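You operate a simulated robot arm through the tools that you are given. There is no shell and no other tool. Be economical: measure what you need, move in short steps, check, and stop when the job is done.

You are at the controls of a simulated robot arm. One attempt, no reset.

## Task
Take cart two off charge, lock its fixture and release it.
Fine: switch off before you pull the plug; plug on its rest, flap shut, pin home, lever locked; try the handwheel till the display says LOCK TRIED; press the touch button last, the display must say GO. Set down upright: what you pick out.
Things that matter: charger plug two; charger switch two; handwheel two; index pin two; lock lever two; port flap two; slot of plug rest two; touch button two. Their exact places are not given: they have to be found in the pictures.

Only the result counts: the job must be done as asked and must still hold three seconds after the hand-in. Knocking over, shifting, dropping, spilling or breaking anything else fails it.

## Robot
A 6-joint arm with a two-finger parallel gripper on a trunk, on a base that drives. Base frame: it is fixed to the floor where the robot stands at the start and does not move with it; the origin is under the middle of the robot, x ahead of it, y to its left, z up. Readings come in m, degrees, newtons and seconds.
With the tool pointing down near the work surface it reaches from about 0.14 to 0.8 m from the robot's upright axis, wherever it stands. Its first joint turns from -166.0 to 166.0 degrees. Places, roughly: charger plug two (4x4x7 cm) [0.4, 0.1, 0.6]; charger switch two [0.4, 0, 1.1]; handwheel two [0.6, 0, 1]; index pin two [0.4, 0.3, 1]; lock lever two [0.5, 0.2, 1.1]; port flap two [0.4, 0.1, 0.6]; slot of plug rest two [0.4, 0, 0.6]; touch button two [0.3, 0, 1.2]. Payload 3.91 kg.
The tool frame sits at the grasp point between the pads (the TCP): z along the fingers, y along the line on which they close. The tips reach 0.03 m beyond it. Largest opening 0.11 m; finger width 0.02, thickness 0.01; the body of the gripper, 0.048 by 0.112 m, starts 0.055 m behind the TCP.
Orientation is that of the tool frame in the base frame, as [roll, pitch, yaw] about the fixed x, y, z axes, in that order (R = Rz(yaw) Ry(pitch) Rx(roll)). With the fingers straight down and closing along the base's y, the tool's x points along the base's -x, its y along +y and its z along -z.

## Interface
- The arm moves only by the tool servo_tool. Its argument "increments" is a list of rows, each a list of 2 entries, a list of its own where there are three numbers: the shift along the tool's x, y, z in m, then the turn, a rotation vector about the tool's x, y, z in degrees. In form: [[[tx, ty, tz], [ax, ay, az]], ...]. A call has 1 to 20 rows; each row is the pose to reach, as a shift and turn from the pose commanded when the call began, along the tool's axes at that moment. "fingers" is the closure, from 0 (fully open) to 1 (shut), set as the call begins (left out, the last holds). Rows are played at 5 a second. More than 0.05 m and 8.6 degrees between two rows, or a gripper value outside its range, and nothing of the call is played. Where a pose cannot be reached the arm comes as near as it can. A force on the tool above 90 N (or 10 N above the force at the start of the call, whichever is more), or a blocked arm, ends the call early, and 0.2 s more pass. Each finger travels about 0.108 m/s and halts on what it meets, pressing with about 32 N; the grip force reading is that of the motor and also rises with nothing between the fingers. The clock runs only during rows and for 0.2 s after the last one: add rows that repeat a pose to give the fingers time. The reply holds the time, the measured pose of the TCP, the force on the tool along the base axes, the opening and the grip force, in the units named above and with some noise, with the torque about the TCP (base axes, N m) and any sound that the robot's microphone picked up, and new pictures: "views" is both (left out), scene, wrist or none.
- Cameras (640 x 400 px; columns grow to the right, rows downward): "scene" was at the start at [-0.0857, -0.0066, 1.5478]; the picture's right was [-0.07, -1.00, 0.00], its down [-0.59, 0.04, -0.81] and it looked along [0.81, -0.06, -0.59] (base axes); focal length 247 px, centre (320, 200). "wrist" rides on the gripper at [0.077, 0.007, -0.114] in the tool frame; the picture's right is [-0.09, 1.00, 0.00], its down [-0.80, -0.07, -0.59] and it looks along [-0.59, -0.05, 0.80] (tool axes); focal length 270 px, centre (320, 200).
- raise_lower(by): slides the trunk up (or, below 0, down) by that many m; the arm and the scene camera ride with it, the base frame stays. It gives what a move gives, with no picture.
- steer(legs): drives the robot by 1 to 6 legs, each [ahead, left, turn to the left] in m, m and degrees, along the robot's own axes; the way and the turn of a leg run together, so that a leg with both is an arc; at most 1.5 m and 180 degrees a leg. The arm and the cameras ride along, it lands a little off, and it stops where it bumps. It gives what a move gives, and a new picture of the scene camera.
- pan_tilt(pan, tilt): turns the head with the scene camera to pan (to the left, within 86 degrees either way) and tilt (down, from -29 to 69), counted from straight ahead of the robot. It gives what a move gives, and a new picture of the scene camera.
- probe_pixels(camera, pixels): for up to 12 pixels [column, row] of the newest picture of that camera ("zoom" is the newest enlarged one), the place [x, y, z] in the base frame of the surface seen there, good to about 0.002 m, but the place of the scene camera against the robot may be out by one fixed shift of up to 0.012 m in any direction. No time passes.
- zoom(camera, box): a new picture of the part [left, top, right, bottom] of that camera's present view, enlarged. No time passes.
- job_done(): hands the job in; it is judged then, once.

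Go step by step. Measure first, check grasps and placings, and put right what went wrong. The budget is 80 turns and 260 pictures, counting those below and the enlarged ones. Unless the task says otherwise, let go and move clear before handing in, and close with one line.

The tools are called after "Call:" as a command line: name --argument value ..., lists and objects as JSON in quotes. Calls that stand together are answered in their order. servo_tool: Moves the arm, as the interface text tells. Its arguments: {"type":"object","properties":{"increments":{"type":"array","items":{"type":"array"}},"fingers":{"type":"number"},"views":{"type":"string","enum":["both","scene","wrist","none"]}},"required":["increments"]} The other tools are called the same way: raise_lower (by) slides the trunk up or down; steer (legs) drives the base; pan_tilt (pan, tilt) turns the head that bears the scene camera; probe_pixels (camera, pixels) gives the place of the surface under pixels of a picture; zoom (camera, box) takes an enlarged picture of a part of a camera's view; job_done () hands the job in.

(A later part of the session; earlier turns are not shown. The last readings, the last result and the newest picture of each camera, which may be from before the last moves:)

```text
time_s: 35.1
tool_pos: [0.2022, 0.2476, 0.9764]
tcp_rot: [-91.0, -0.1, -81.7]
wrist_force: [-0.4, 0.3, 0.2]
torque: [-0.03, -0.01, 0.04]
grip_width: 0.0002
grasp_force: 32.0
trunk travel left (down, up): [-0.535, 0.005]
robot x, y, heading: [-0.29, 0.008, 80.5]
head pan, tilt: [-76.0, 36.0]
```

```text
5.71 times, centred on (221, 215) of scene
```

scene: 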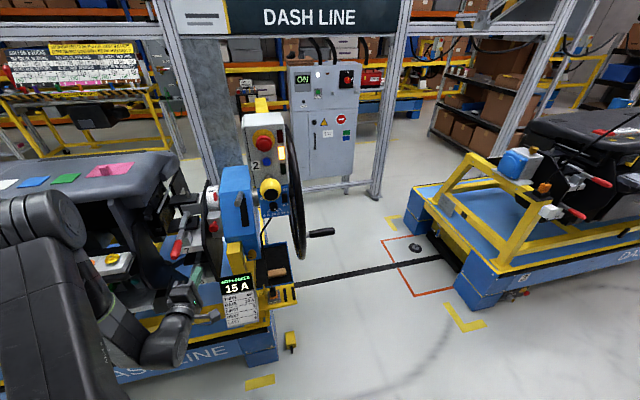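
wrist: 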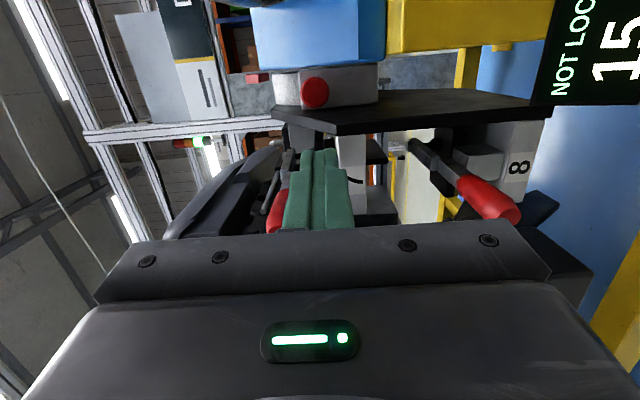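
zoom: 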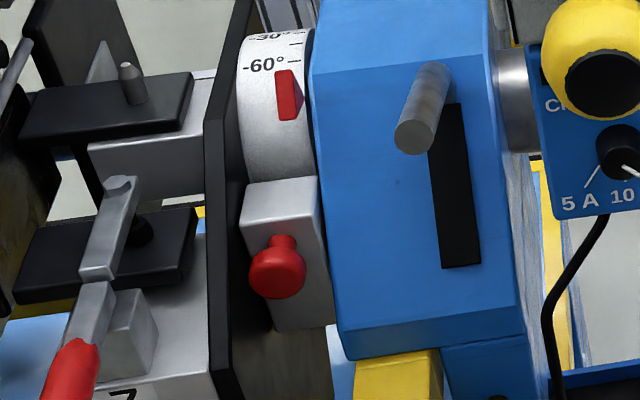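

The pin knob now sits at x 0.398 and its silver stem no longer shows, so it is home. Next the lock lever: I'll bring the closed fingers above its rod, near its tip at about (0.39, 0.17, 1.11), ready to push down.

Call:
servo_tool --increments '[[[0.02, -0.04, -0.01], [0, 0, 0]], [[0.04, -0.08, -0.01], [0, 0, 0]], [[0.06, -0.12, -0.01], [0, 0, 0]], [[0.0718, -0.165, -0.01], [0, 0, 0]], [[0.078, -0.174, 0.035], [0, 0, 0]], [[0.085, -0.174, 0.08], [0, 0, 0]], [[0.092, -0.174, 0.125], [0, 0, 0]], [[0.0989, -0.174, 0.17], [0, 0, 0]], [[0.0989, -0.174, 0.1756], [0, 0, 0]]]' --views "both"

Call:
zoom --camera "scene" --box '[200, 170, 290, 250]'

Call:
zoom --camera "wrist" --box '[220, 60, 500, 240]'

```text
time_s: 37.1
tool_pos: [0.3907, 0.1761, 1.1481]
tcp_rot: [-90.9, -0.2, -81.7]
wrist_force: [0.4, 0.0, -0.1]
torque: [-0.02, 0.02, 0.02]
grip_width: 0.0
grasp_force: 32.1
trunk travel left (down, up): [-0.535, 0.005]
robot x, y, heading: [-0.2928, 0.004, 80.4]
head pan, tilt: [-76.0, 36.0]
```

scene: 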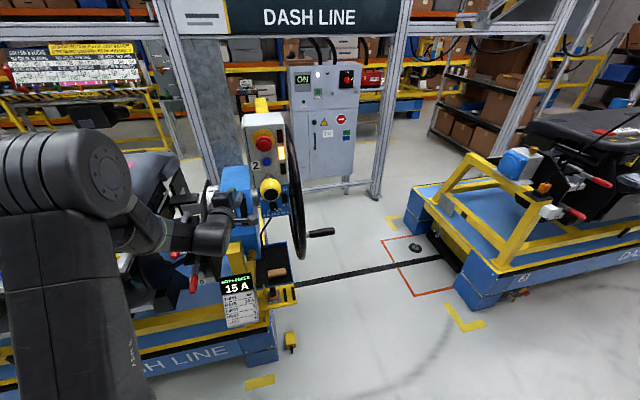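
wrist: 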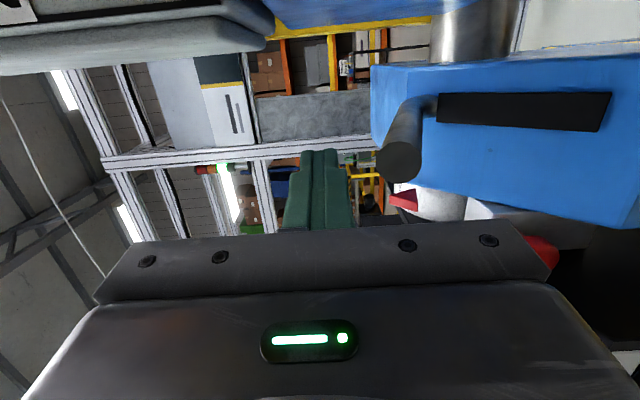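

```text
5.00 times, centred on (245, 210) of scene
```

zoom: 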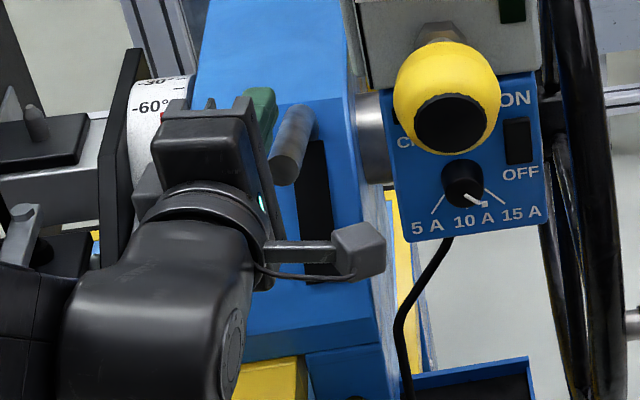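

```text
2.22 times, centred on (360, 150) of wrist
```

zoom: 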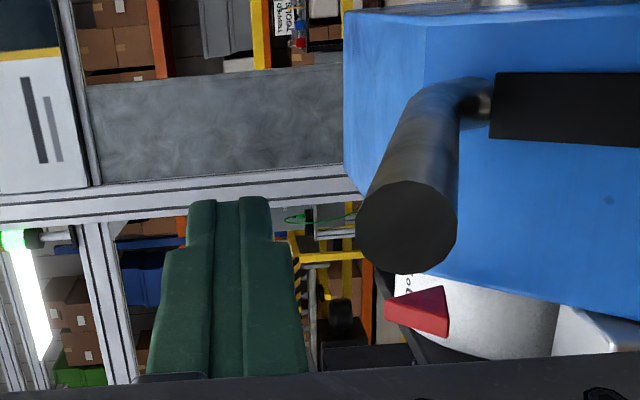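

Call:
probe_pixels --camera "zoom" --pixels '[[408, 225], [360, 225], [455, 225], [408, 185], [408, 262], [440, 120], [475, 100], [500, 90], [620, 110], [560, 200], [235, 205]]'

Call:
probe_pixels --camera "wrist" --pixels '[[600, 115], [450, 108], [605, 190], [400, 158]]'

```text
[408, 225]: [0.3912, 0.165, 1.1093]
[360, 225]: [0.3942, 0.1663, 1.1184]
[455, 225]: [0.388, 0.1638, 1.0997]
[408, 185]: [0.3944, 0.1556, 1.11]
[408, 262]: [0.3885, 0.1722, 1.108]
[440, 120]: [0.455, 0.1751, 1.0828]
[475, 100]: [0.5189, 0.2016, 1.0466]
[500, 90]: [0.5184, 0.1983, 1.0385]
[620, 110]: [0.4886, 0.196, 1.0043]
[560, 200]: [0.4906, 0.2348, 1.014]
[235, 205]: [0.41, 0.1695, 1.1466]
```

```text
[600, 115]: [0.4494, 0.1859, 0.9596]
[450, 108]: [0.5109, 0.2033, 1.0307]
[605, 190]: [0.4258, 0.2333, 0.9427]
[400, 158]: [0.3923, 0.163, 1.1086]
```

The rod tip centre is (0.391, 0.164, 1.109) and it pivots near the slot's upper end at (0.52, 0.20, 1.045). I'll shift 8 mm right and push down along the slot until it meets its stop.

Call:
servo_tool --increments '[[[0.008, 0.01, 0], [0, 0, 0]], [[0.008, 0.03, 0], [0, 0, 0]], [[0.008, 0.045, 0], [0, 0, 0]], [[0.008, 0.06, 0], [0, 0, 0]], [[0.008, 0.075, 0], [0, 0, 0]], [[0.008, 0.09, 0], [0, 0, 0]], [[0.008, 0.105, 0], [0, 0, 0]], [[0.008, 0.12, 0], [0, 0, 0]], [[0.008, 0.13, 0], [0, 0, 0]], [[0.008, 0.14, 0], [0, 0, 0]], [[0.008, 0.148, 0], [0, 0, 0]], [[0.008, 0.156, 0], [0, 0, 0]], [[0.008, 0.164, 0], [0, 0, 0]]]' --views "both"

Call:
zoom --camera "scene" --box '[200, 190, 290, 310]'

```text
time_s: 38.0
tool_pos: [0.3814, 0.1649, 1.1182]
tcp_rot: [-88.3, -0.1, -82.0]
wrist_force: [-42.8, -8.0, 50.1]
torque: [-0.15, 0.5, -0.06]
grip_width: 0.0
grasp_force: 31.5
trunk travel left (down, up): [-0.535, 0.005]
robot x, y, heading: [-0.2951, 0.0016, 80.3]
head pan, tilt: [-76.0, 36.0]
stopped in row 4: the force on the tool passed its limit at 98 N (the readings are from after the stop); the commanded pose is now the measured one
```

scene: 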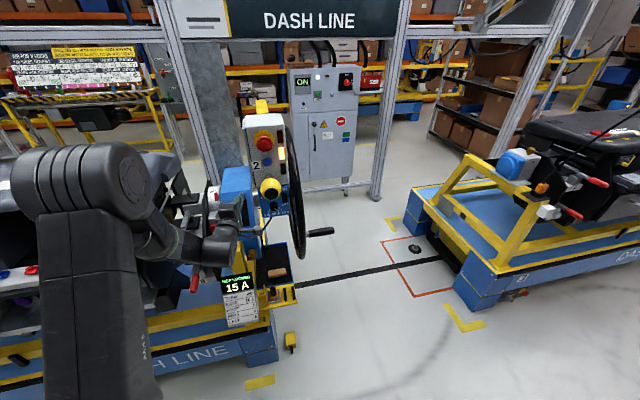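
wrist: 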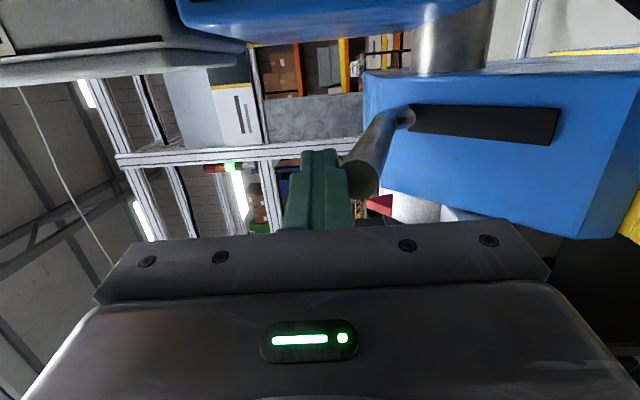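

```text
3.33 times, centred on (245, 250) of scene
```

zoom: 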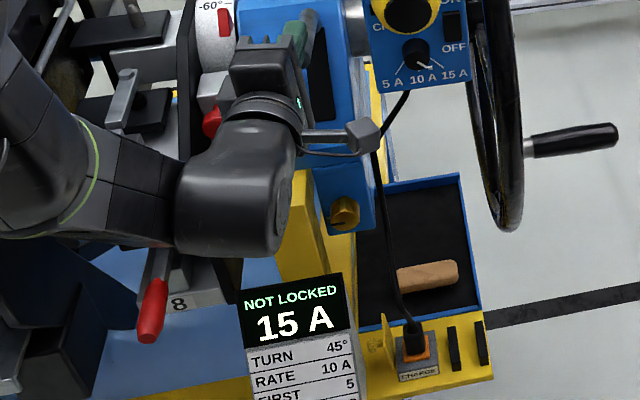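

The lever met nearly 100 N at once. I'll check whether it moved, then retry much more slowly.

Call:
servo_tool --increments '[[[0, -0.02, 0], [0, 0, 0]], [[0, -0.03, 0.005], [0, 0, 0]], [[0, -0.03, 0.005], [0, 0, 0]]]' --views "wrist"

Call:
zoom --camera "wrist" --box '[320, 50, 540, 240]'

Call:
zoom --camera "scene" --box '[215, 180, 265, 230]'

```text
time_s: 38.8
tool_pos: [0.397, 0.1676, 1.1325]
tcp_rot: [-89.9, -0.1, -81.8]
wrist_force: [-1.6, 0.9, 1.2]
torque: [-0.02, 0.03, 0.01]
grip_width: 0.0
grasp_force: 31.4
trunk travel left (down, up): [-0.535, 0.005]
robot x, y, heading: [-0.2924, 0.0033, 80.4]
head pan, tilt: [-76.0, 36.0]
```

wrist: 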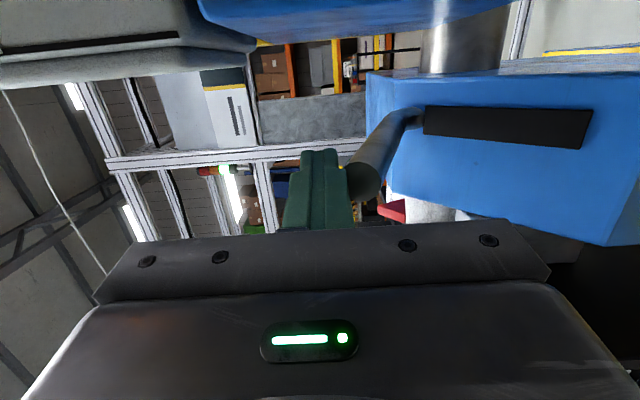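

```text
2.11 times, centred on (430, 145) of wrist
```

zoom: 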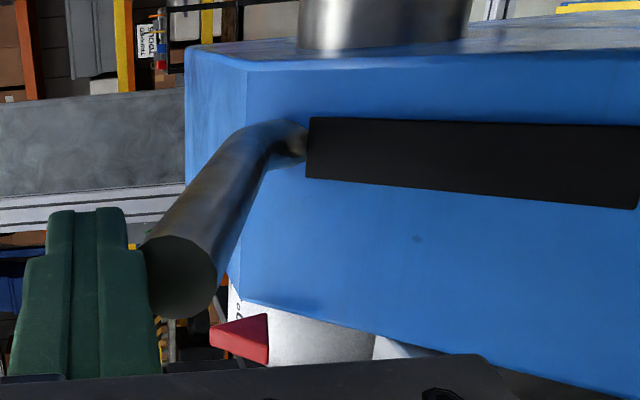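

```text
8.00 times, centred on (240, 205) of scene
```

zoom: 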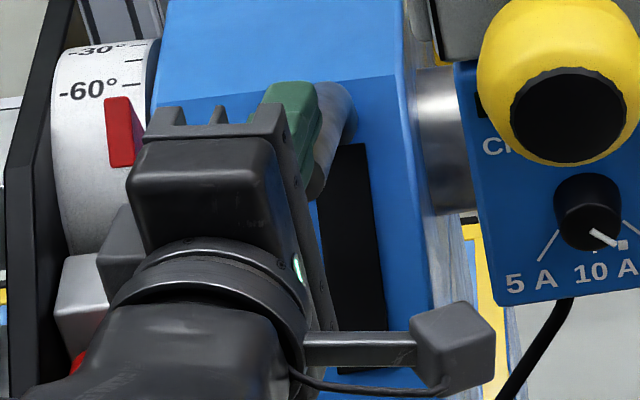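

Call:
probe_pixels --camera "wrist" --pixels '[[363, 181], [352, 170], [374, 185], [385, 130], [405, 113], [418, 118], [430, 105], [585, 130]]'

```text
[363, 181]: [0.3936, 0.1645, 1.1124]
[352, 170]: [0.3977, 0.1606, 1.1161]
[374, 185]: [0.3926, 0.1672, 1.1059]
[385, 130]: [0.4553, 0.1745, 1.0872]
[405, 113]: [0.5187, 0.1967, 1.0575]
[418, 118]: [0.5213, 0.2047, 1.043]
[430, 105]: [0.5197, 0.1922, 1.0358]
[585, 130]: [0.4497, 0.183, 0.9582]
```

It has not moved. I'll push closer to the tip for more leverage, with slow small steps that follow the arc.

Call:
servo_tool --increments '[[[0.002, 0.0, -0.015], [0, 0, 0]], [[0.002, 0.004, -0.015], [0, 0, 0]], [[0.002, 0.006, -0.015], [0, 0, 0]], [[0.002, 0.008, -0.015], [0, 0, 0]], [[0.002, 0.01, -0.016], [0, 0, 0]], [[0.002, 0.012, -0.017], [0, 0, 0]], [[0.002, 0.014, -0.018], [0, 0, 0]], [[0.002, 0.016, -0.018], [0, 0, 0]], [[0.002, 0.018, -0.019], [0, 0, 0]], [[0.002, 0.02, -0.02], [0, 0, 0]], [[0.002, 0.022, -0.02], [0, 0, 0]], [[0.002, 0.025, -0.021], [0, 0, 0]], [[0.002, 0.028, -0.022], [0, 0, 0]], [[0.002, 0.032, -0.023], [0, 0, 0]], [[0.002, 0.036, -0.024], [0, 0, 0]], [[0.002, 0.04, -0.025], [0, 0, 0]], [[0.002, 0.045, -0.025], [0, 0, 0]], [[0.002, 0.05, -0.025], [0, 0, 0]], [[0.002, 0.055, -0.025], [0, 0, 0]], [[0.002, 0.06, -0.025], [0, 0, 0]]]' --views "wrist"

```text
time_s: 42.5
tool_pos: [0.3657, 0.1584, 1.1022]
tcp_rot: [-88.0, 0.1, -82.2]
wrist_force: [-24.4, -6.5, 28.4]
torque: [-0.01, -0.15, -0.04]
grip_width: 0.0004
grasp_force: 31.9
trunk travel left (down, up): [-0.535, 0.005]
robot x, y, heading: [-0.2965, 0.0042, 80.4]
head pan, tilt: [-76.0, 36.0]
stopped in row 18: the force on the tool passed its limit at 92 N (the readings are from after the stop); the commanded pose is now the measured one
```

wrist: 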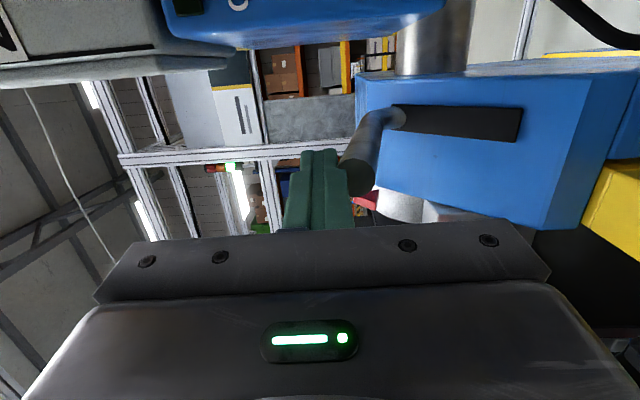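

The force on the tool pointed back and up, so the stepped back of the finger was bearing on the rod's end and pushing toward the pivot. I'll back off and roll the gripper upright so the flat finger sides press down instead.

Call:
servo_tool --increments '[[[0, -0.02, -0.02], [0, 0, 0]], [[0, -0.035, -0.05], [0, 0, 8]], [[0, -0.04, -0.07], [0, 0, 16]], [[0, -0.04, -0.07], [0, 0, 24]], [[0, -0.04, -0.07], [0, 0, 32]], [[0, -0.04, -0.07], [0, 0, 40]], [[0, -0.04, -0.07], [0, 0, 48]], [[0, -0.04, -0.07], [0, 0, 56]], [[0, -0.04, -0.07], [0, 0, 64]], [[0, -0.04, -0.07], [0, 0, 72]], [[0, -0.04, -0.07], [0, 0, 80]], [[0, -0.04, -0.07], [0, 0, 88]], [[0, -0.04, -0.07], [0, 0, 90]], [[0, -0.04, -0.07], [0, 0, 90]]]' --views "both"

Call:
zoom --camera "wrist" --box '[160, 0, 480, 220]'

Call:
zoom --camera "scene" --box '[195, 170, 265, 250]'

```text
time_s: 45.5
tool_pos: [0.3017, 0.1515, 1.1331]
tcp_rot: [3.5, 88.7, 11.4]
wrist_force: [0.4, -0.2, 0.3]
torque: [-0.01, 0.02, 0.03]
grip_width: 0.0
grasp_force: 32.3
trunk travel left (down, up): [-0.535, 0.005]
robot x, y, heading: [-0.2928, 0.0056, 80.5]
head pan, tilt: [-76.0, 36.0]
```

scene: 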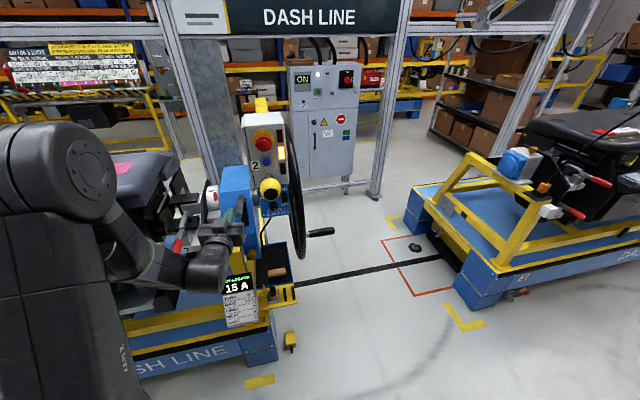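
wrist: 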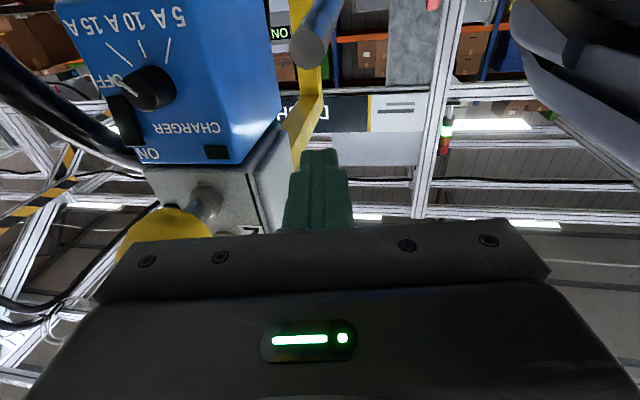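

```text
1.82 times, centred on (320, 110) of wrist
```

zoom: 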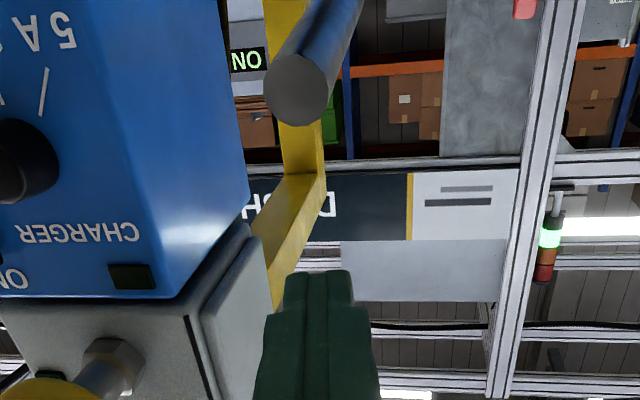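

```text
5.00 times, centred on (230, 210) of scene
```

zoom: 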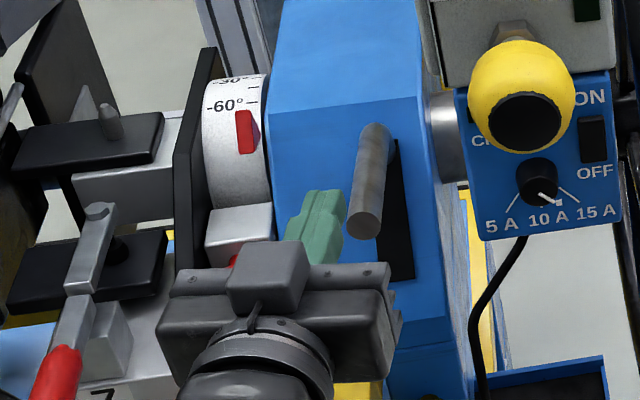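

The lever has in fact moved down some. I'll probe its tip.

Call:
probe_pixels --camera "wrist" --pixels '[[307, 48], [298, 48], [317, 48], [312, 30]]'

Call:
probe_pixels --camera "scene" --pixels '[[247, 214], [248, 200], [251, 222]]'

```text
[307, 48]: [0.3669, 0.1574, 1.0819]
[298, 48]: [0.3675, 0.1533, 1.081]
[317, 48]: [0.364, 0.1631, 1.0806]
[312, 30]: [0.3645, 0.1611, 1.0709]
```

```text
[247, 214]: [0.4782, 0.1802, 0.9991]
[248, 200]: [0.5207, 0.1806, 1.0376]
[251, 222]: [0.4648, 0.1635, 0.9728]
```

The tip is now at (0.366, 0.158, 1.076), so the lever is stiff but moving. I'll press on with the flat finger edges.

Call:
servo_tool --increments '[[[0, -0.002, 0.035], [0, 0, 0]], [[0.015, -0.002, 0.0704], [0, 0, 0]], [[0.03, -0.002, 0.0704], [0, 0, 0]], [[0.036, -0.002, 0.0704], [0, 0, 0]], [[0.04, -0.002, 0.0704], [0, 0, 0]], [[0.045, -0.002, 0.0704], [0, 0, 0]], [[0.05, -0.002, 0.0704], [0, 0, 0]], [[0.055, -0.002, 0.0704], [0, 0, 0]], [[0.06, -0.002, 0.0704], [0, 0, 0]], [[0.065, -0.002, 0.0704], [0, 0, 0]], [[0.07, -0.002, 0.0704], [0, 0, 0]], [[0.075, -0.002, 0.0704], [0, 0, 0]], [[0.08, -0.002, 0.0704], [0, 0, 0]], [[0.085, -0.002, 0.0704], [0, 0, 0]], [[0.09, -0.002, 0.0704], [0, 0, 0]], [[0.095, -0.002, 0.0704], [0, 0, 0]], [[0.1, -0.002, 0.0704], [0, 0, 0]], [[0.105, -0.002, 0.0704], [0, 0, 0]], [[0.11, -0.002, 0.0704], [0, 0, 0]], [[0.115, -0.002, 0.0704], [0, 0, 0]]]' --views "both"

Call:
zoom --camera "scene" --box '[195, 170, 265, 250]'

```text
time_s: 49.7
tool_pos: [0.3722, 0.1587, 1.0367]
tcp_rot: [3.0, 86.6, 10.9]
wrist_force: [2.0, 0.1, 73.8]
torque: [0.5, -2.25, 0.02]
grip_width: 0.0
grasp_force: 32.2
trunk travel left (down, up): [-0.535, 0.005]
robot x, y, heading: [-0.2922, 0.0061, 80.5]
head pan, tilt: [-76.0, 36.0]
```

scene: 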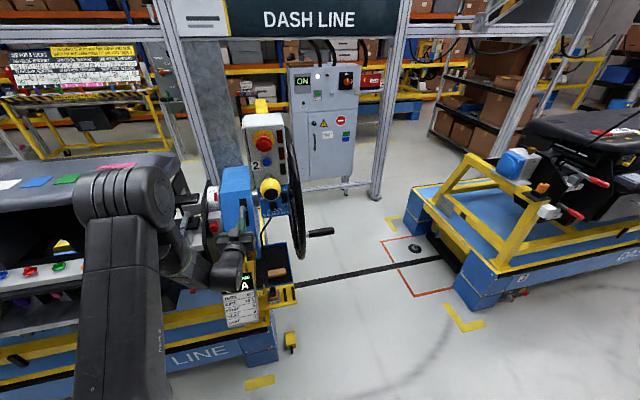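
wrist: 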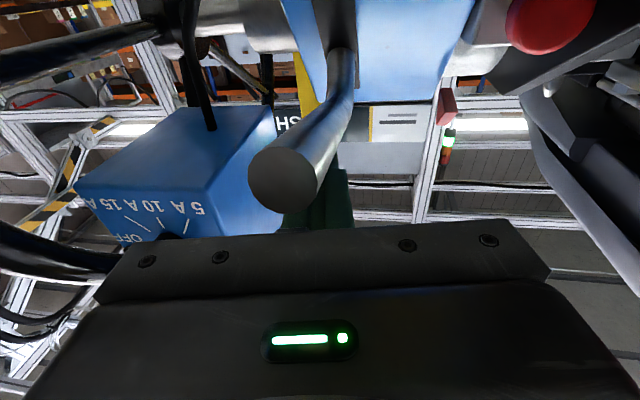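

```text
5.00 times, centred on (230, 210) of scene
```

zoom: 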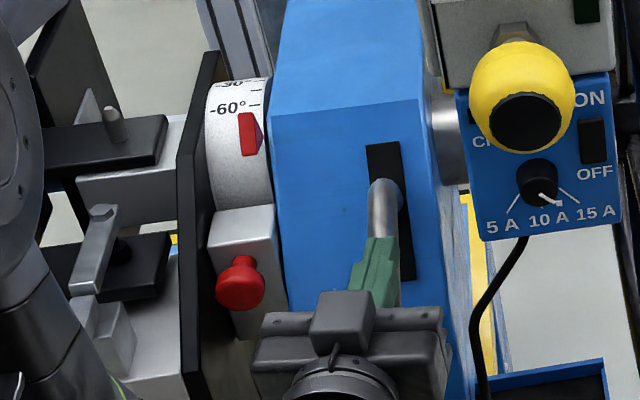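

It is working: the rod is now mid-slot, under 74 N. I'll check the tip place and continue.

Call:
probe_pixels --camera "wrist" --pixels '[[283, 180], [290, 160], [335, 80], [310, 145]]'

Call:
servo_tool --increments '[[[0.003, 0, 0.003], [0, 0, 0]], [[0.006, 0, 0.003], [0, 0, 0]], [[0.009, 0, 0.003], [0, 0, 0]], [[0.012, 0, 0.003], [0, 0, 0]], [[0.016, 0, 0.004], [0, 0, 0]], [[0.02, 0, 0.005], [0, 0, 0]], [[0.024, 0, 0.006], [0, 0, 0]], [[0.028, 0, 0.007], [0, 0, 0]], [[0.032, 0, 0.008], [0, 0, 0]], [[0.036, 0, 0.01], [0, 0, 0]], [[0.04, 0, 0.012], [0, 0, 0]], [[0.044, 0, 0.012], [0, 0, 0]], [[0.048, 0, 0.012], [0, 0, 0]], [[0.052, 0, 0.014], [0, 0, 0]], [[0.056, 0, 0.014], [0, 0, 0]], [[0.06, 0, 0.016], [0, 0, 0]], [[0.064, 0, 0.016], [0, 0, 0]], [[0.068, 0, 0.018], [0, 0, 0]]]' --views "both"

Call:
zoom --camera "scene" --box '[195, 170, 275, 300]'

```text
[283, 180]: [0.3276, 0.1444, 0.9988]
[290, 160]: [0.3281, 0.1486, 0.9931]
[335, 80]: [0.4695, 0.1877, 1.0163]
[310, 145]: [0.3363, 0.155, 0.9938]
```

```text
time_s: 50.3
tool_pos: [0.3781, 0.1577, 1.0376]
tcp_rot: [4.3, 85.4, 12.0]
wrist_force: [-6.5, -6.4, 34.0]
torque: [0.21, -0.91, -0.3]
grip_width: 0.0002
grasp_force: 32.4
trunk travel left (down, up): [-0.535, 0.005]
robot x, y, heading: [-0.2936, 0.0028, 80.2]
head pan, tilt: [-76.0, 36.0]
stopped in row 3: the force on the tool passed its limit at 91 N (the readings are from after the stop); the commanded pose is now the measured one
```

scene: 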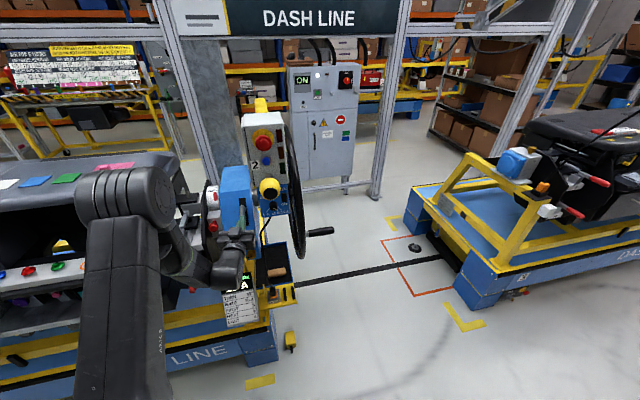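
wrist: 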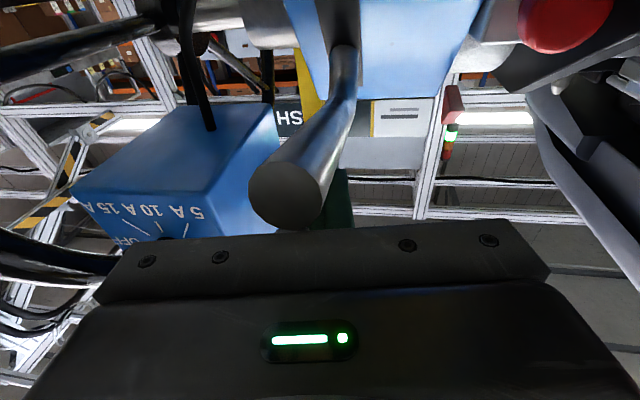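

```text
3.08 times, centred on (235, 235) of scene
```

zoom: 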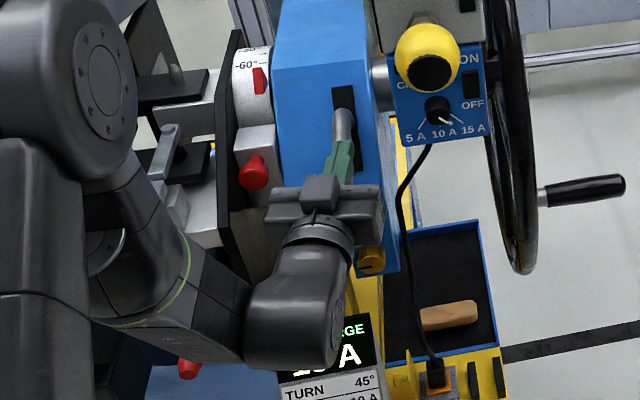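

The display has changed to something ending in "…RGE". I'll lift off and look at the lever and display.

Call:
servo_tool --increments '[[[-0.03, 0, 0], [0, 0, 0]], [[-0.04, 0, -0.03], [0, 0, 0]], [[-0.04, 0, -0.08], [0, 0, 0]], [[-0.04, 0, -0.12], [0, 0, 0]], [[-0.04, 0.03, -0.16], [0, 0, 0]], [[-0.04, 0.06, -0.18], [0, 0, 0]]]' --views "both"

Call:
zoom --camera "scene" --box '[205, 180, 285, 310]'

Call:
zoom --camera "scene" --box '[215, 185, 265, 235]'

```text
time_s: 51.7
tool_pos: [0.1888, 0.1949, 1.0576]
tcp_rot: [2.8, 86.5, 10.7]
wrist_force: [0.2, -0.1, 0.1]
torque: [-0.02, 0.01, -0.03]
grip_width: 0.0
grasp_force: 31.7
trunk travel left (down, up): [-0.535, 0.005]
robot x, y, heading: [-0.2934, 0.0064, 80.5]
head pan, tilt: [-76.0, 36.0]
```

scene: 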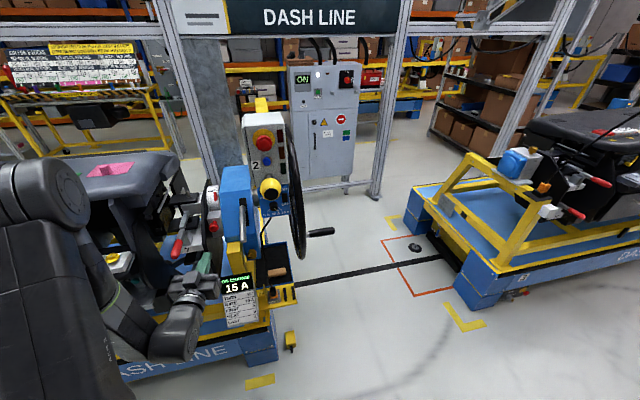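
wrist: 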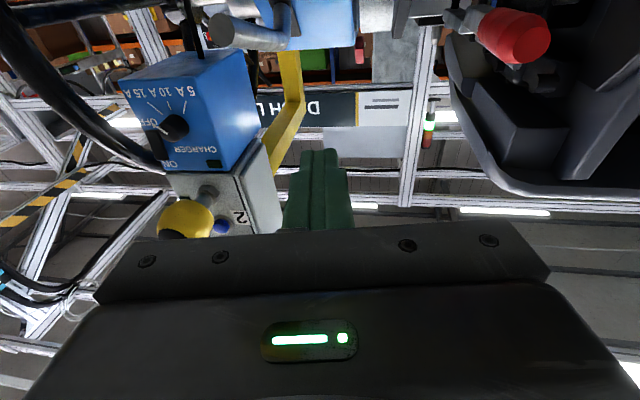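

```text
3.08 times, centred on (245, 245) of scene
```

zoom: 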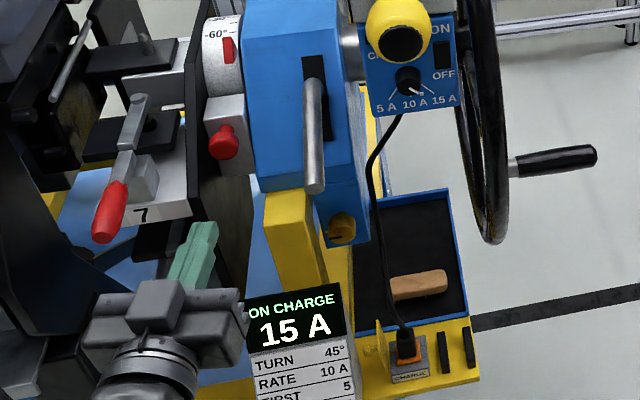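

```text
8.00 times, centred on (240, 210) of scene
```

zoom: 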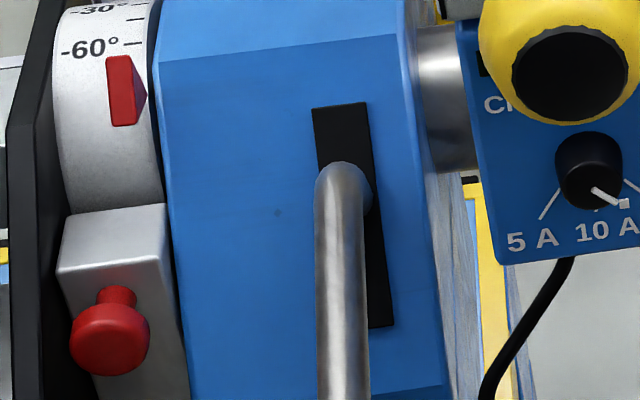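

The display now reads "ON CHARGE 15 A" and the lever stays down, so the lock is taken. Next is the plug: I'll move the arm to the right-front and lower the trunk to view it from the front, probing obstacles first.

Call:
probe_pixels --camera "scene" --pixels '[[222, 280], [257, 282], [240, 325], [100, 265], [20, 275], [108, 255], [203, 283], [246, 258], [279, 272], [290, 345], [225, 320], [270, 325]]'

Call:
servo_tool --increments '[[[0, -0.03, -0.02], [-2, 0, 0]], [[0, -0.07, -0.04], [-4, 0, 0]], [[0, -0.11, -0.05], [-6, 0, 0]], [[0, -0.15, -0.05], [-7, 3, 0]], [[0, -0.15, -0.05], [-7, 3, 0]]]' --views "none"

```text
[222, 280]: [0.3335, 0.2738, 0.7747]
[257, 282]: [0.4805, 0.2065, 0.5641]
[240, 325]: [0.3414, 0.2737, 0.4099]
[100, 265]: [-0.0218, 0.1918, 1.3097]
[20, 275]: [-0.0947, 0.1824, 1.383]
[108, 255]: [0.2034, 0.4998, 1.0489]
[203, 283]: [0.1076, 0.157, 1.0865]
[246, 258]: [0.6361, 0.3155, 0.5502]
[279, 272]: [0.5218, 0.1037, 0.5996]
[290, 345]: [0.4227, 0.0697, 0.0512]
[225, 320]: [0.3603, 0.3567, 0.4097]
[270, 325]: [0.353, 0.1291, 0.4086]
```

```text
time_s: 52.9
tool_pos: [0.1601, 0.0424, 1.0516]
tcp_rot: [-4.3, 89.4, 10.5]
wrist_force: [-0.8, 0.1, -0.7]
torque: [-0.03, -0.02, 0.01]
grip_width: 0.0
grasp_force: 31.9
trunk travel left (down, up): [-0.535, 0.005]
robot x, y, heading: [-0.2923, 0.0056, 80.2]
head pan, tilt: [-76.0, 36.0]
```

Call:
raise_lower --by -0.38

Call:
servo_tool --increments '[[[0, 0, 0], [0, 0, 0]], [[0, 0, 0], [0, 0, 0]]]' --fingers 0.2 --views "both"

Call:
zoom --camera "wrist" --box '[180, 0, 460, 180]'

```text
time_s: 56.6
tool_pos: [0.1607, 0.0433, 0.6716]
tcp_rot: [-4.0, 89.4, 10.8]
wrist_force: [-0.3, -0.1, -0.6]
torque: [0.01, -0.03, 0.0]
grip_width: 0.0
grasp_force: 32.2
trunk travel left (down, up): [-0.155, 0.385]
robot x, y, heading: [-0.2934, 0.0044, 80.4]
head pan, tilt: [-76.0, 36.0]
```

```text
time_s: 57.2
tool_pos: [0.1609, 0.0419, 0.6723]
tcp_rot: [-3.9, 89.4, 11.0]
wrist_force: [0.3, 0.3, -0.3]
torque: [-0.02, 0.01, 0.0]
grip_width: 0.0881
grasp_force: 0.1
trunk travel left (down, up): [-0.155, 0.385]
robot x, y, heading: [-0.2945, 0.0048, 80.7]
head pan, tilt: [-76.0, 36.0]
```

scene: 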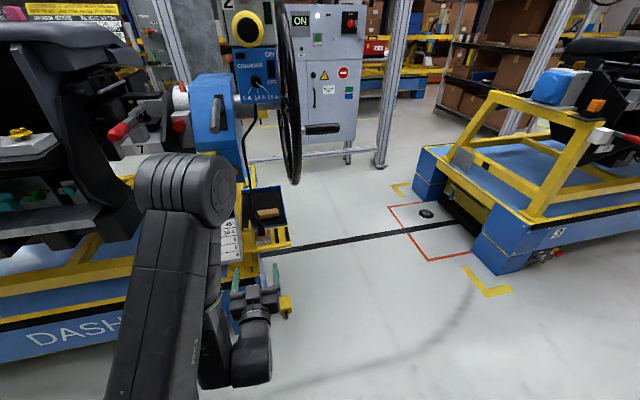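
wrist: 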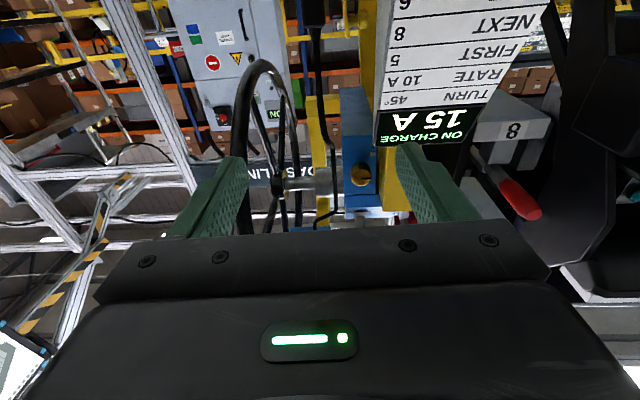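

```text
2.22 times, centred on (320, 90) of wrist
```

zoom: 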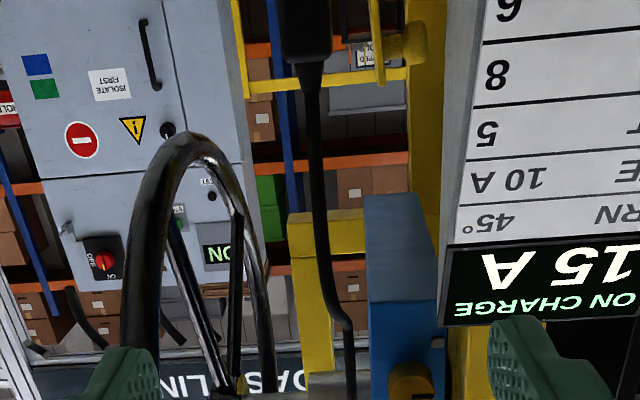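

The camera looks too far upward from here, so I'll pitch the tool 40° down to see the plug.

Call:
servo_tool --increments '[[[-0.01, 0, 0], [0, 8, 0]], [[-0.02, 0, 0], [0, 16, 0]], [[-0.03, 0, 0], [0, 24, 0]], [[-0.04, 0, 0], [0, 32, 0]], [[-0.05, 0, 0], [0, 40, 0]], [[-0.05, 0, 0], [0, 40, 0]]]' --views "wrist"

Call:
zoom --camera "wrist" --box '[180, 0, 460, 180]'

```text
time_s: 58.6
tool_pos: [0.1589, 0.0439, 0.7232]
tcp_rot: [-180.0, 50.6, -165.1]
wrist_force: [0.1, 0.1, 1.0]
torque: [0.0, 0.03, 0.01]
grip_width: 0.0881
grasp_force: 0.0
trunk travel left (down, up): [-0.155, 0.385]
robot x, y, heading: [-0.2937, 0.004, 80.4]
head pan, tilt: [-76.0, 36.0]
```

wrist: 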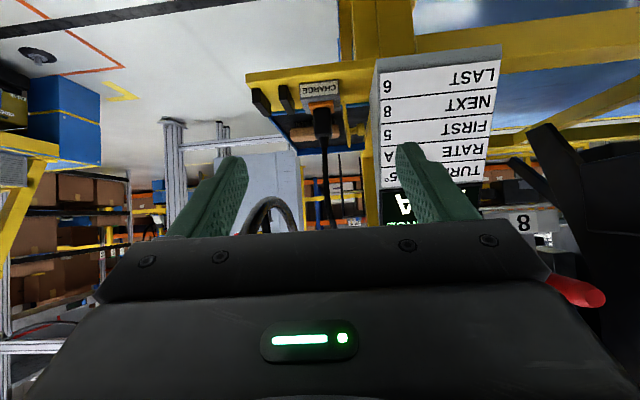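

```text
2.22 times, centred on (320, 90) of wrist
```

zoom: 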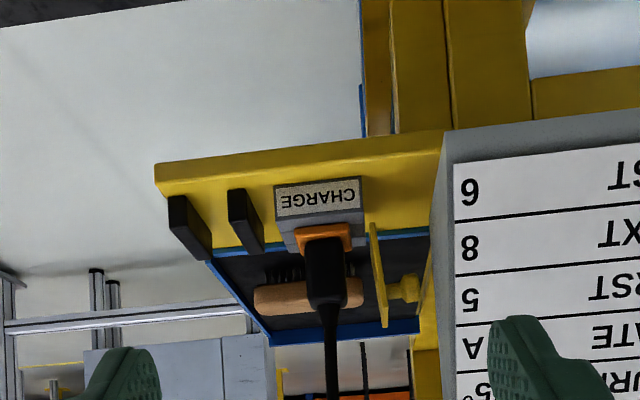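

Call:
zoom --camera "wrist" --box '[240, 60, 400, 160]'

Call:
probe_pixels --camera "zoom" --pixels '[[330, 205], [290, 205], [370, 205], [315, 160], [360, 265], [315, 265], [335, 120], [430, 180], [440, 260], [470, 225], [210, 165], [150, 170]]'

```text
4.00 times, centred on (320, 110) of wrist
```

zoom: 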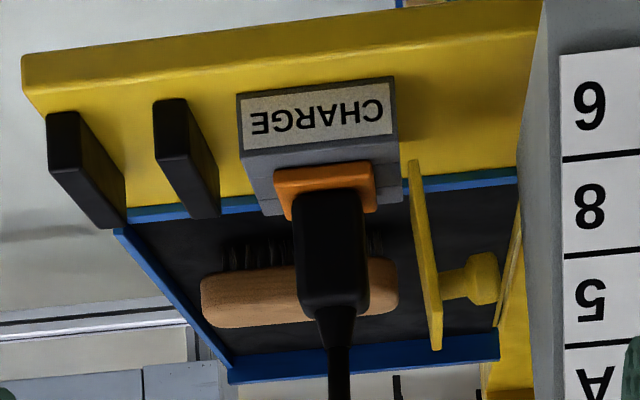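

```text
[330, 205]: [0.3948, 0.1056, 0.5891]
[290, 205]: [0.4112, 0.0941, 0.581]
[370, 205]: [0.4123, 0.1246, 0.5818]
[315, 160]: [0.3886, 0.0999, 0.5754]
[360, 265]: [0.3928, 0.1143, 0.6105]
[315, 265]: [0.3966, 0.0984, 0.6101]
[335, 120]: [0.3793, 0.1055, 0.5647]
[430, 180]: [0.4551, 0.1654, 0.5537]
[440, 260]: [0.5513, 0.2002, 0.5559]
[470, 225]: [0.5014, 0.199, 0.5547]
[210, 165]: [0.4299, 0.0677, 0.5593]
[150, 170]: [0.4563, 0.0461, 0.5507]
```

Call:
probe_pixels --camera "zoom" --pixels '[[302, 285], [332, 285], [362, 285], [332, 300], [332, 220], [422, 220], [434, 310], [415, 170], [480, 280], [172, 112], [65, 130], [325, 180]]'

Call:
probe_pixels --camera "wrist" --pixels '[[370, 150], [376, 80], [384, 60], [320, 143], [326, 180]]'

```text
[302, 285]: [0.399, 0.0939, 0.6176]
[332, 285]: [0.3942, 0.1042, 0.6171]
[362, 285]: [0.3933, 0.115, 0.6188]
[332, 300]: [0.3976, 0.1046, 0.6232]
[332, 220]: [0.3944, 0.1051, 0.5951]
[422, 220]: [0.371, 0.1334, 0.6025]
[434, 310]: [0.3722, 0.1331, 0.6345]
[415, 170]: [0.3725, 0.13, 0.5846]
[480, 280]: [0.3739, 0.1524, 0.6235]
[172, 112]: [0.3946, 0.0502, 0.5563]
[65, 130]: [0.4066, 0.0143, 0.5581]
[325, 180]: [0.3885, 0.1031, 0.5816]
```

```text
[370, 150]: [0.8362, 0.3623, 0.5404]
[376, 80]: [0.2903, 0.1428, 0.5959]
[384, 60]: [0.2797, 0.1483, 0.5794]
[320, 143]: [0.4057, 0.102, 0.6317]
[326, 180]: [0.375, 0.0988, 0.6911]
```

The plug body is about 26 mm wide and yawed 15°, centred near (0.408, 0.108). The flap stands about 20 mm to its left, and the sign edge clears the gripper body by about 1 cm. I'll level the tool along the plug's axis with a narrow opening and stand off.

Call:
servo_tool --increments '[[[0.004, 0, 0.026], [0, -7, 0]], [[0.008, -0.001, 0.052], [0, -14, 0]], [[0.012, -0.002, 0.078], [0, -21, 0]], [[0.016, -0.003, 0.104], [0, -28, 0]], [[0.02, -0.0038, 0.13], [0, -35, 0]], [[0.0231, -0.0038, 0.1547], [0, -39.4, 0]], [[0.0231, -0.0038, 0.1547], [0, -39.4, 0]]]' --fingers 0.67 --views "both"

Call:
zoom --camera "wrist" --box '[220, 0, 420, 200]'

Call:
zoom --camera "scene" --box '[210, 190, 310, 300]'

```text
time_s: 60.2
tool_pos: [0.262, 0.066, 0.606]
tcp_rot: [-34.8, 89.9, -20.0]
wrist_force: [0.1, -0.2, 1.1]
torque: [-0.04, -0.01, 0.01]
grip_width: 0.0364
grasp_force: 0.0
trunk travel left (down, up): [-0.155, 0.385]
robot x, y, heading: [-0.297, 0.0021, 80.1]
head pan, tilt: [-76.0, 36.0]
```

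scene: 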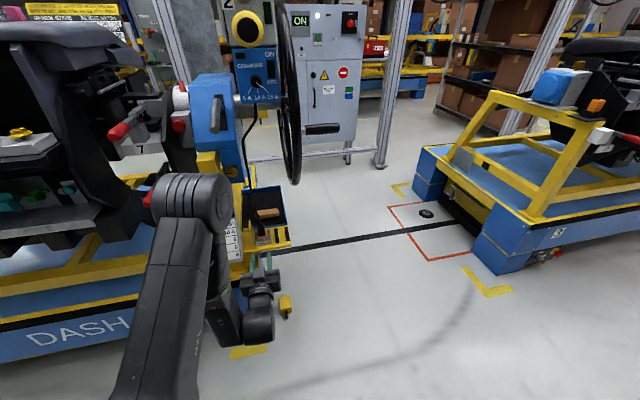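
wrist: 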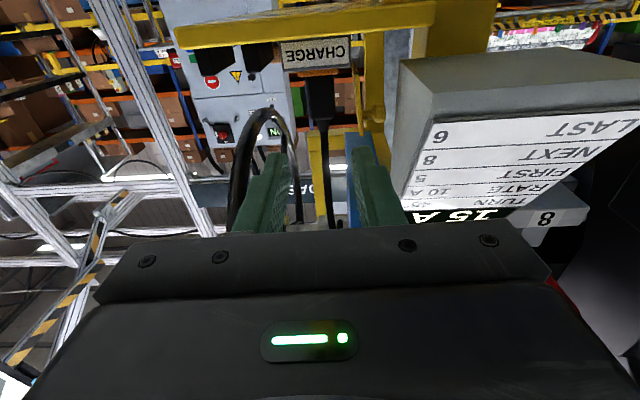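

```text
2.00 times, centred on (320, 100) of wrist
```

zoom: 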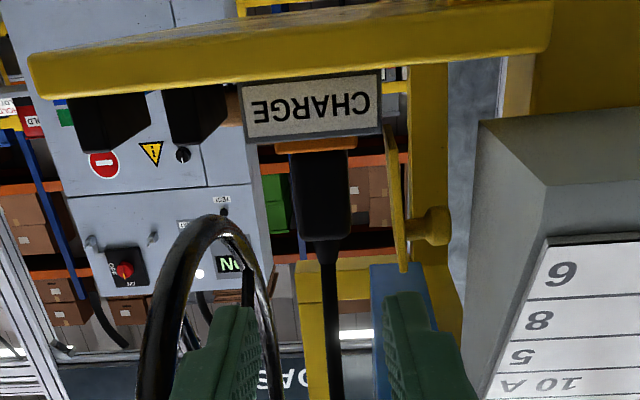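

```text
3.64 times, centred on (260, 245) of scene
```

zoom: 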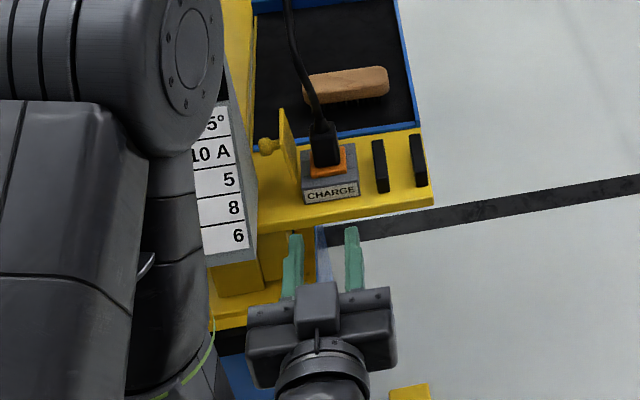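

Call:
probe_pixels --camera "zoom" --pixels '[[225, 155], [245, 240], [225, 110]]'

Call:
probe_pixels --camera "wrist" --pixels '[[402, 70], [405, 140], [398, 190], [432, 95], [308, 90], [333, 90], [320, 90], [360, 120], [372, 95], [371, 60], [302, 62], [334, 62]]'

```text
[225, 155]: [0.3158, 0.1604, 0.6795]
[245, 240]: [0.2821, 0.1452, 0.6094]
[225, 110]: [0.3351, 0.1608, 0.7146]
```

```text
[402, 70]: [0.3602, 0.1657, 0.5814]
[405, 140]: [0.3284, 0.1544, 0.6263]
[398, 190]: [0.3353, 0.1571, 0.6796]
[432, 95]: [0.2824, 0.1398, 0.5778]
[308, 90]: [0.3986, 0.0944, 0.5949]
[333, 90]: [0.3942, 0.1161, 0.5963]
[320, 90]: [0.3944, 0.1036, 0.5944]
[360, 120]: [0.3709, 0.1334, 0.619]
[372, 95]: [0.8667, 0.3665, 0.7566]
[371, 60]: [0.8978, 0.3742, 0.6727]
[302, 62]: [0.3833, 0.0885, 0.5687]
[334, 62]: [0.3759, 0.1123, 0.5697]
```

Alignment is good and the sign clears by about 8 mm. I'll advance 0.139 m over the plug.

Call:
servo_tool --increments '[[[0, 0.0016, 0.03], [0, 0, 0]], [[0, 0.0016, 0.06], [0, 0, 0]], [[0, 0.0016, 0.085], [0, 0, 0]], [[0, 0.0016, 0.1], [0, 0, 0]], [[0, 0.0016, 0.115], [0, 0, 0]], [[0, 0.0016, 0.128], [0, 0, 0]], [[0, 0.0016, 0.138], [0, 0, 0]], [[0, 0.0016, 0.138], [0, 0, 0]]]' --views "both"

Call:
zoom --camera "wrist" --box '[220, 60, 420, 240]'

Call:
zoom --camera "scene" --box '[230, 190, 310, 280]'

```text
time_s: 61.8
tool_pos: [0.3812, 0.0971, 0.6065]
tcp_rot: [139.3, 89.5, 153.9]
wrist_force: [-38.8, -7.9, 20.4]
torque: [0.82, 0.06, 1.37]
grip_width: 0.0377
grasp_force: 1.8
trunk travel left (down, up): [-0.155, 0.385]
robot x, y, heading: [-0.3, 0.0072, 80.4]
head pan, tilt: [-76.0, 36.0]
stopped in row 7: the force on the tool passed its limit at 110 N (the readings are from after the stop); the commanded pose is now the measured one
```

scene: 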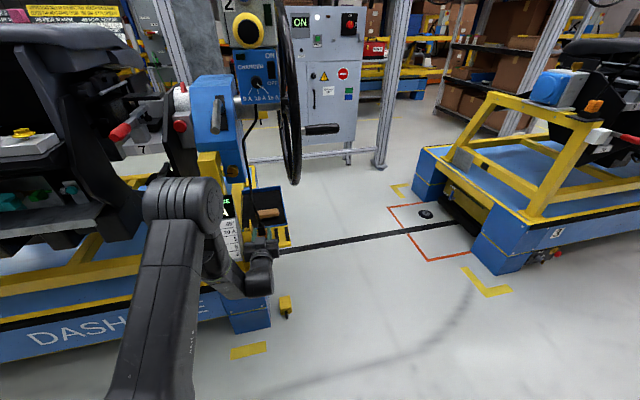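
wrist: 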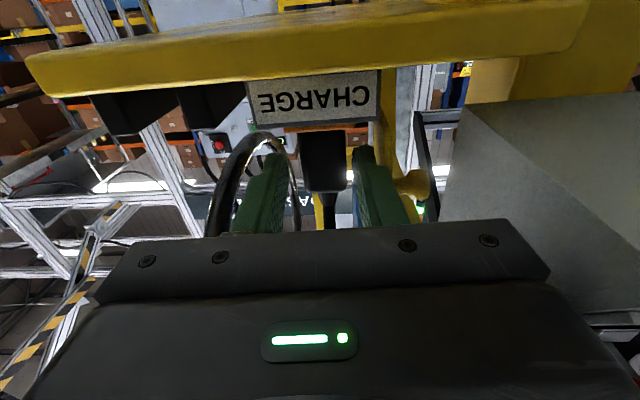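

```text
2.22 times, centred on (320, 150) of wrist
```

zoom: 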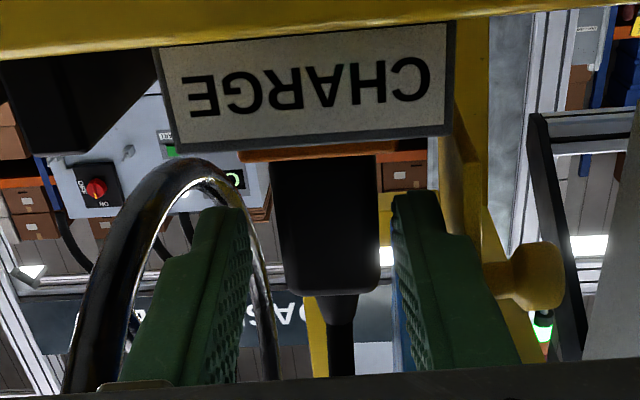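

```text
4.44 times, centred on (270, 235) of scene
```

zoom: 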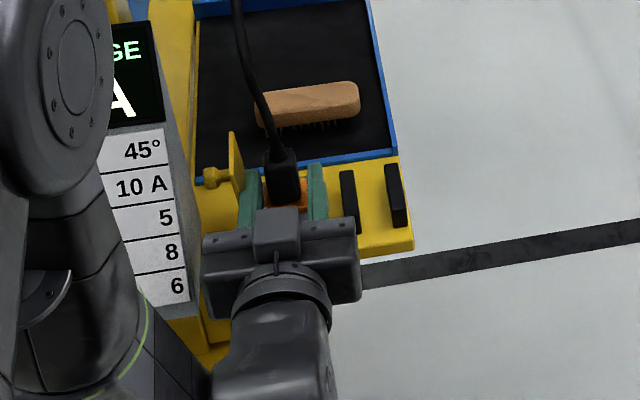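

The torque shows the left finger's shoulder touched the flap's front edge, about 35 mm left of centre. The tips already reach the plug's middle, so I'll back off slightly, recentre by 2 mm, narrow the fingers and go in a bit further.

Call:
servo_tool --increments '[[[0, 0, -0.006], [0, 0, 0]], [[0, 0.002, -0.006], [0, 0, 0]], [[0, 0.002, -0.002], [0, 0, 0]], [[0, 0.002, 0.002], [0, 0, 0]], [[0, 0.002, 0.006], [0, 0, 0]], [[0, 0.002, 0.008], [0, 0, 0]]]' --fingers 0.725 --views "wrist"

Call:
zoom --camera "wrist" --box '[220, 60, 420, 240]'

```text
time_s: 63.0
tool_pos: [0.3817, 0.0963, 0.6008]
tcp_rot: [155.3, 88.8, 169.5]
wrist_force: [-35.4, -8.3, 18.7]
torque: [0.74, -0.16, 1.08]
grip_width: 0.0309
grasp_force: 0.3
trunk travel left (down, up): [-0.155, 0.385]
robot x, y, heading: [-0.3006, 0.0036, 80.3]
head pan, tilt: [-76.0, 36.0]
stopped in row 6: the force on the tool passed its limit at 96 N (the readings are from after the stop); the commanded pose is now the measured one
```

wrist: 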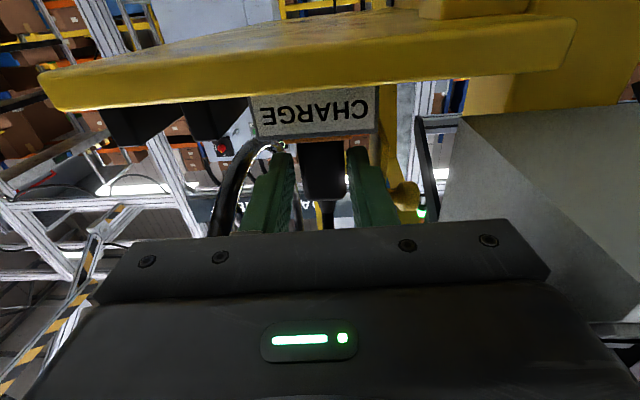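

```text
2.22 times, centred on (320, 150) of wrist
```

zoom: 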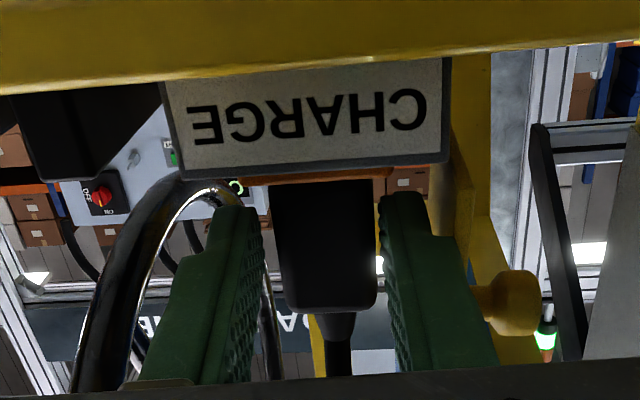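

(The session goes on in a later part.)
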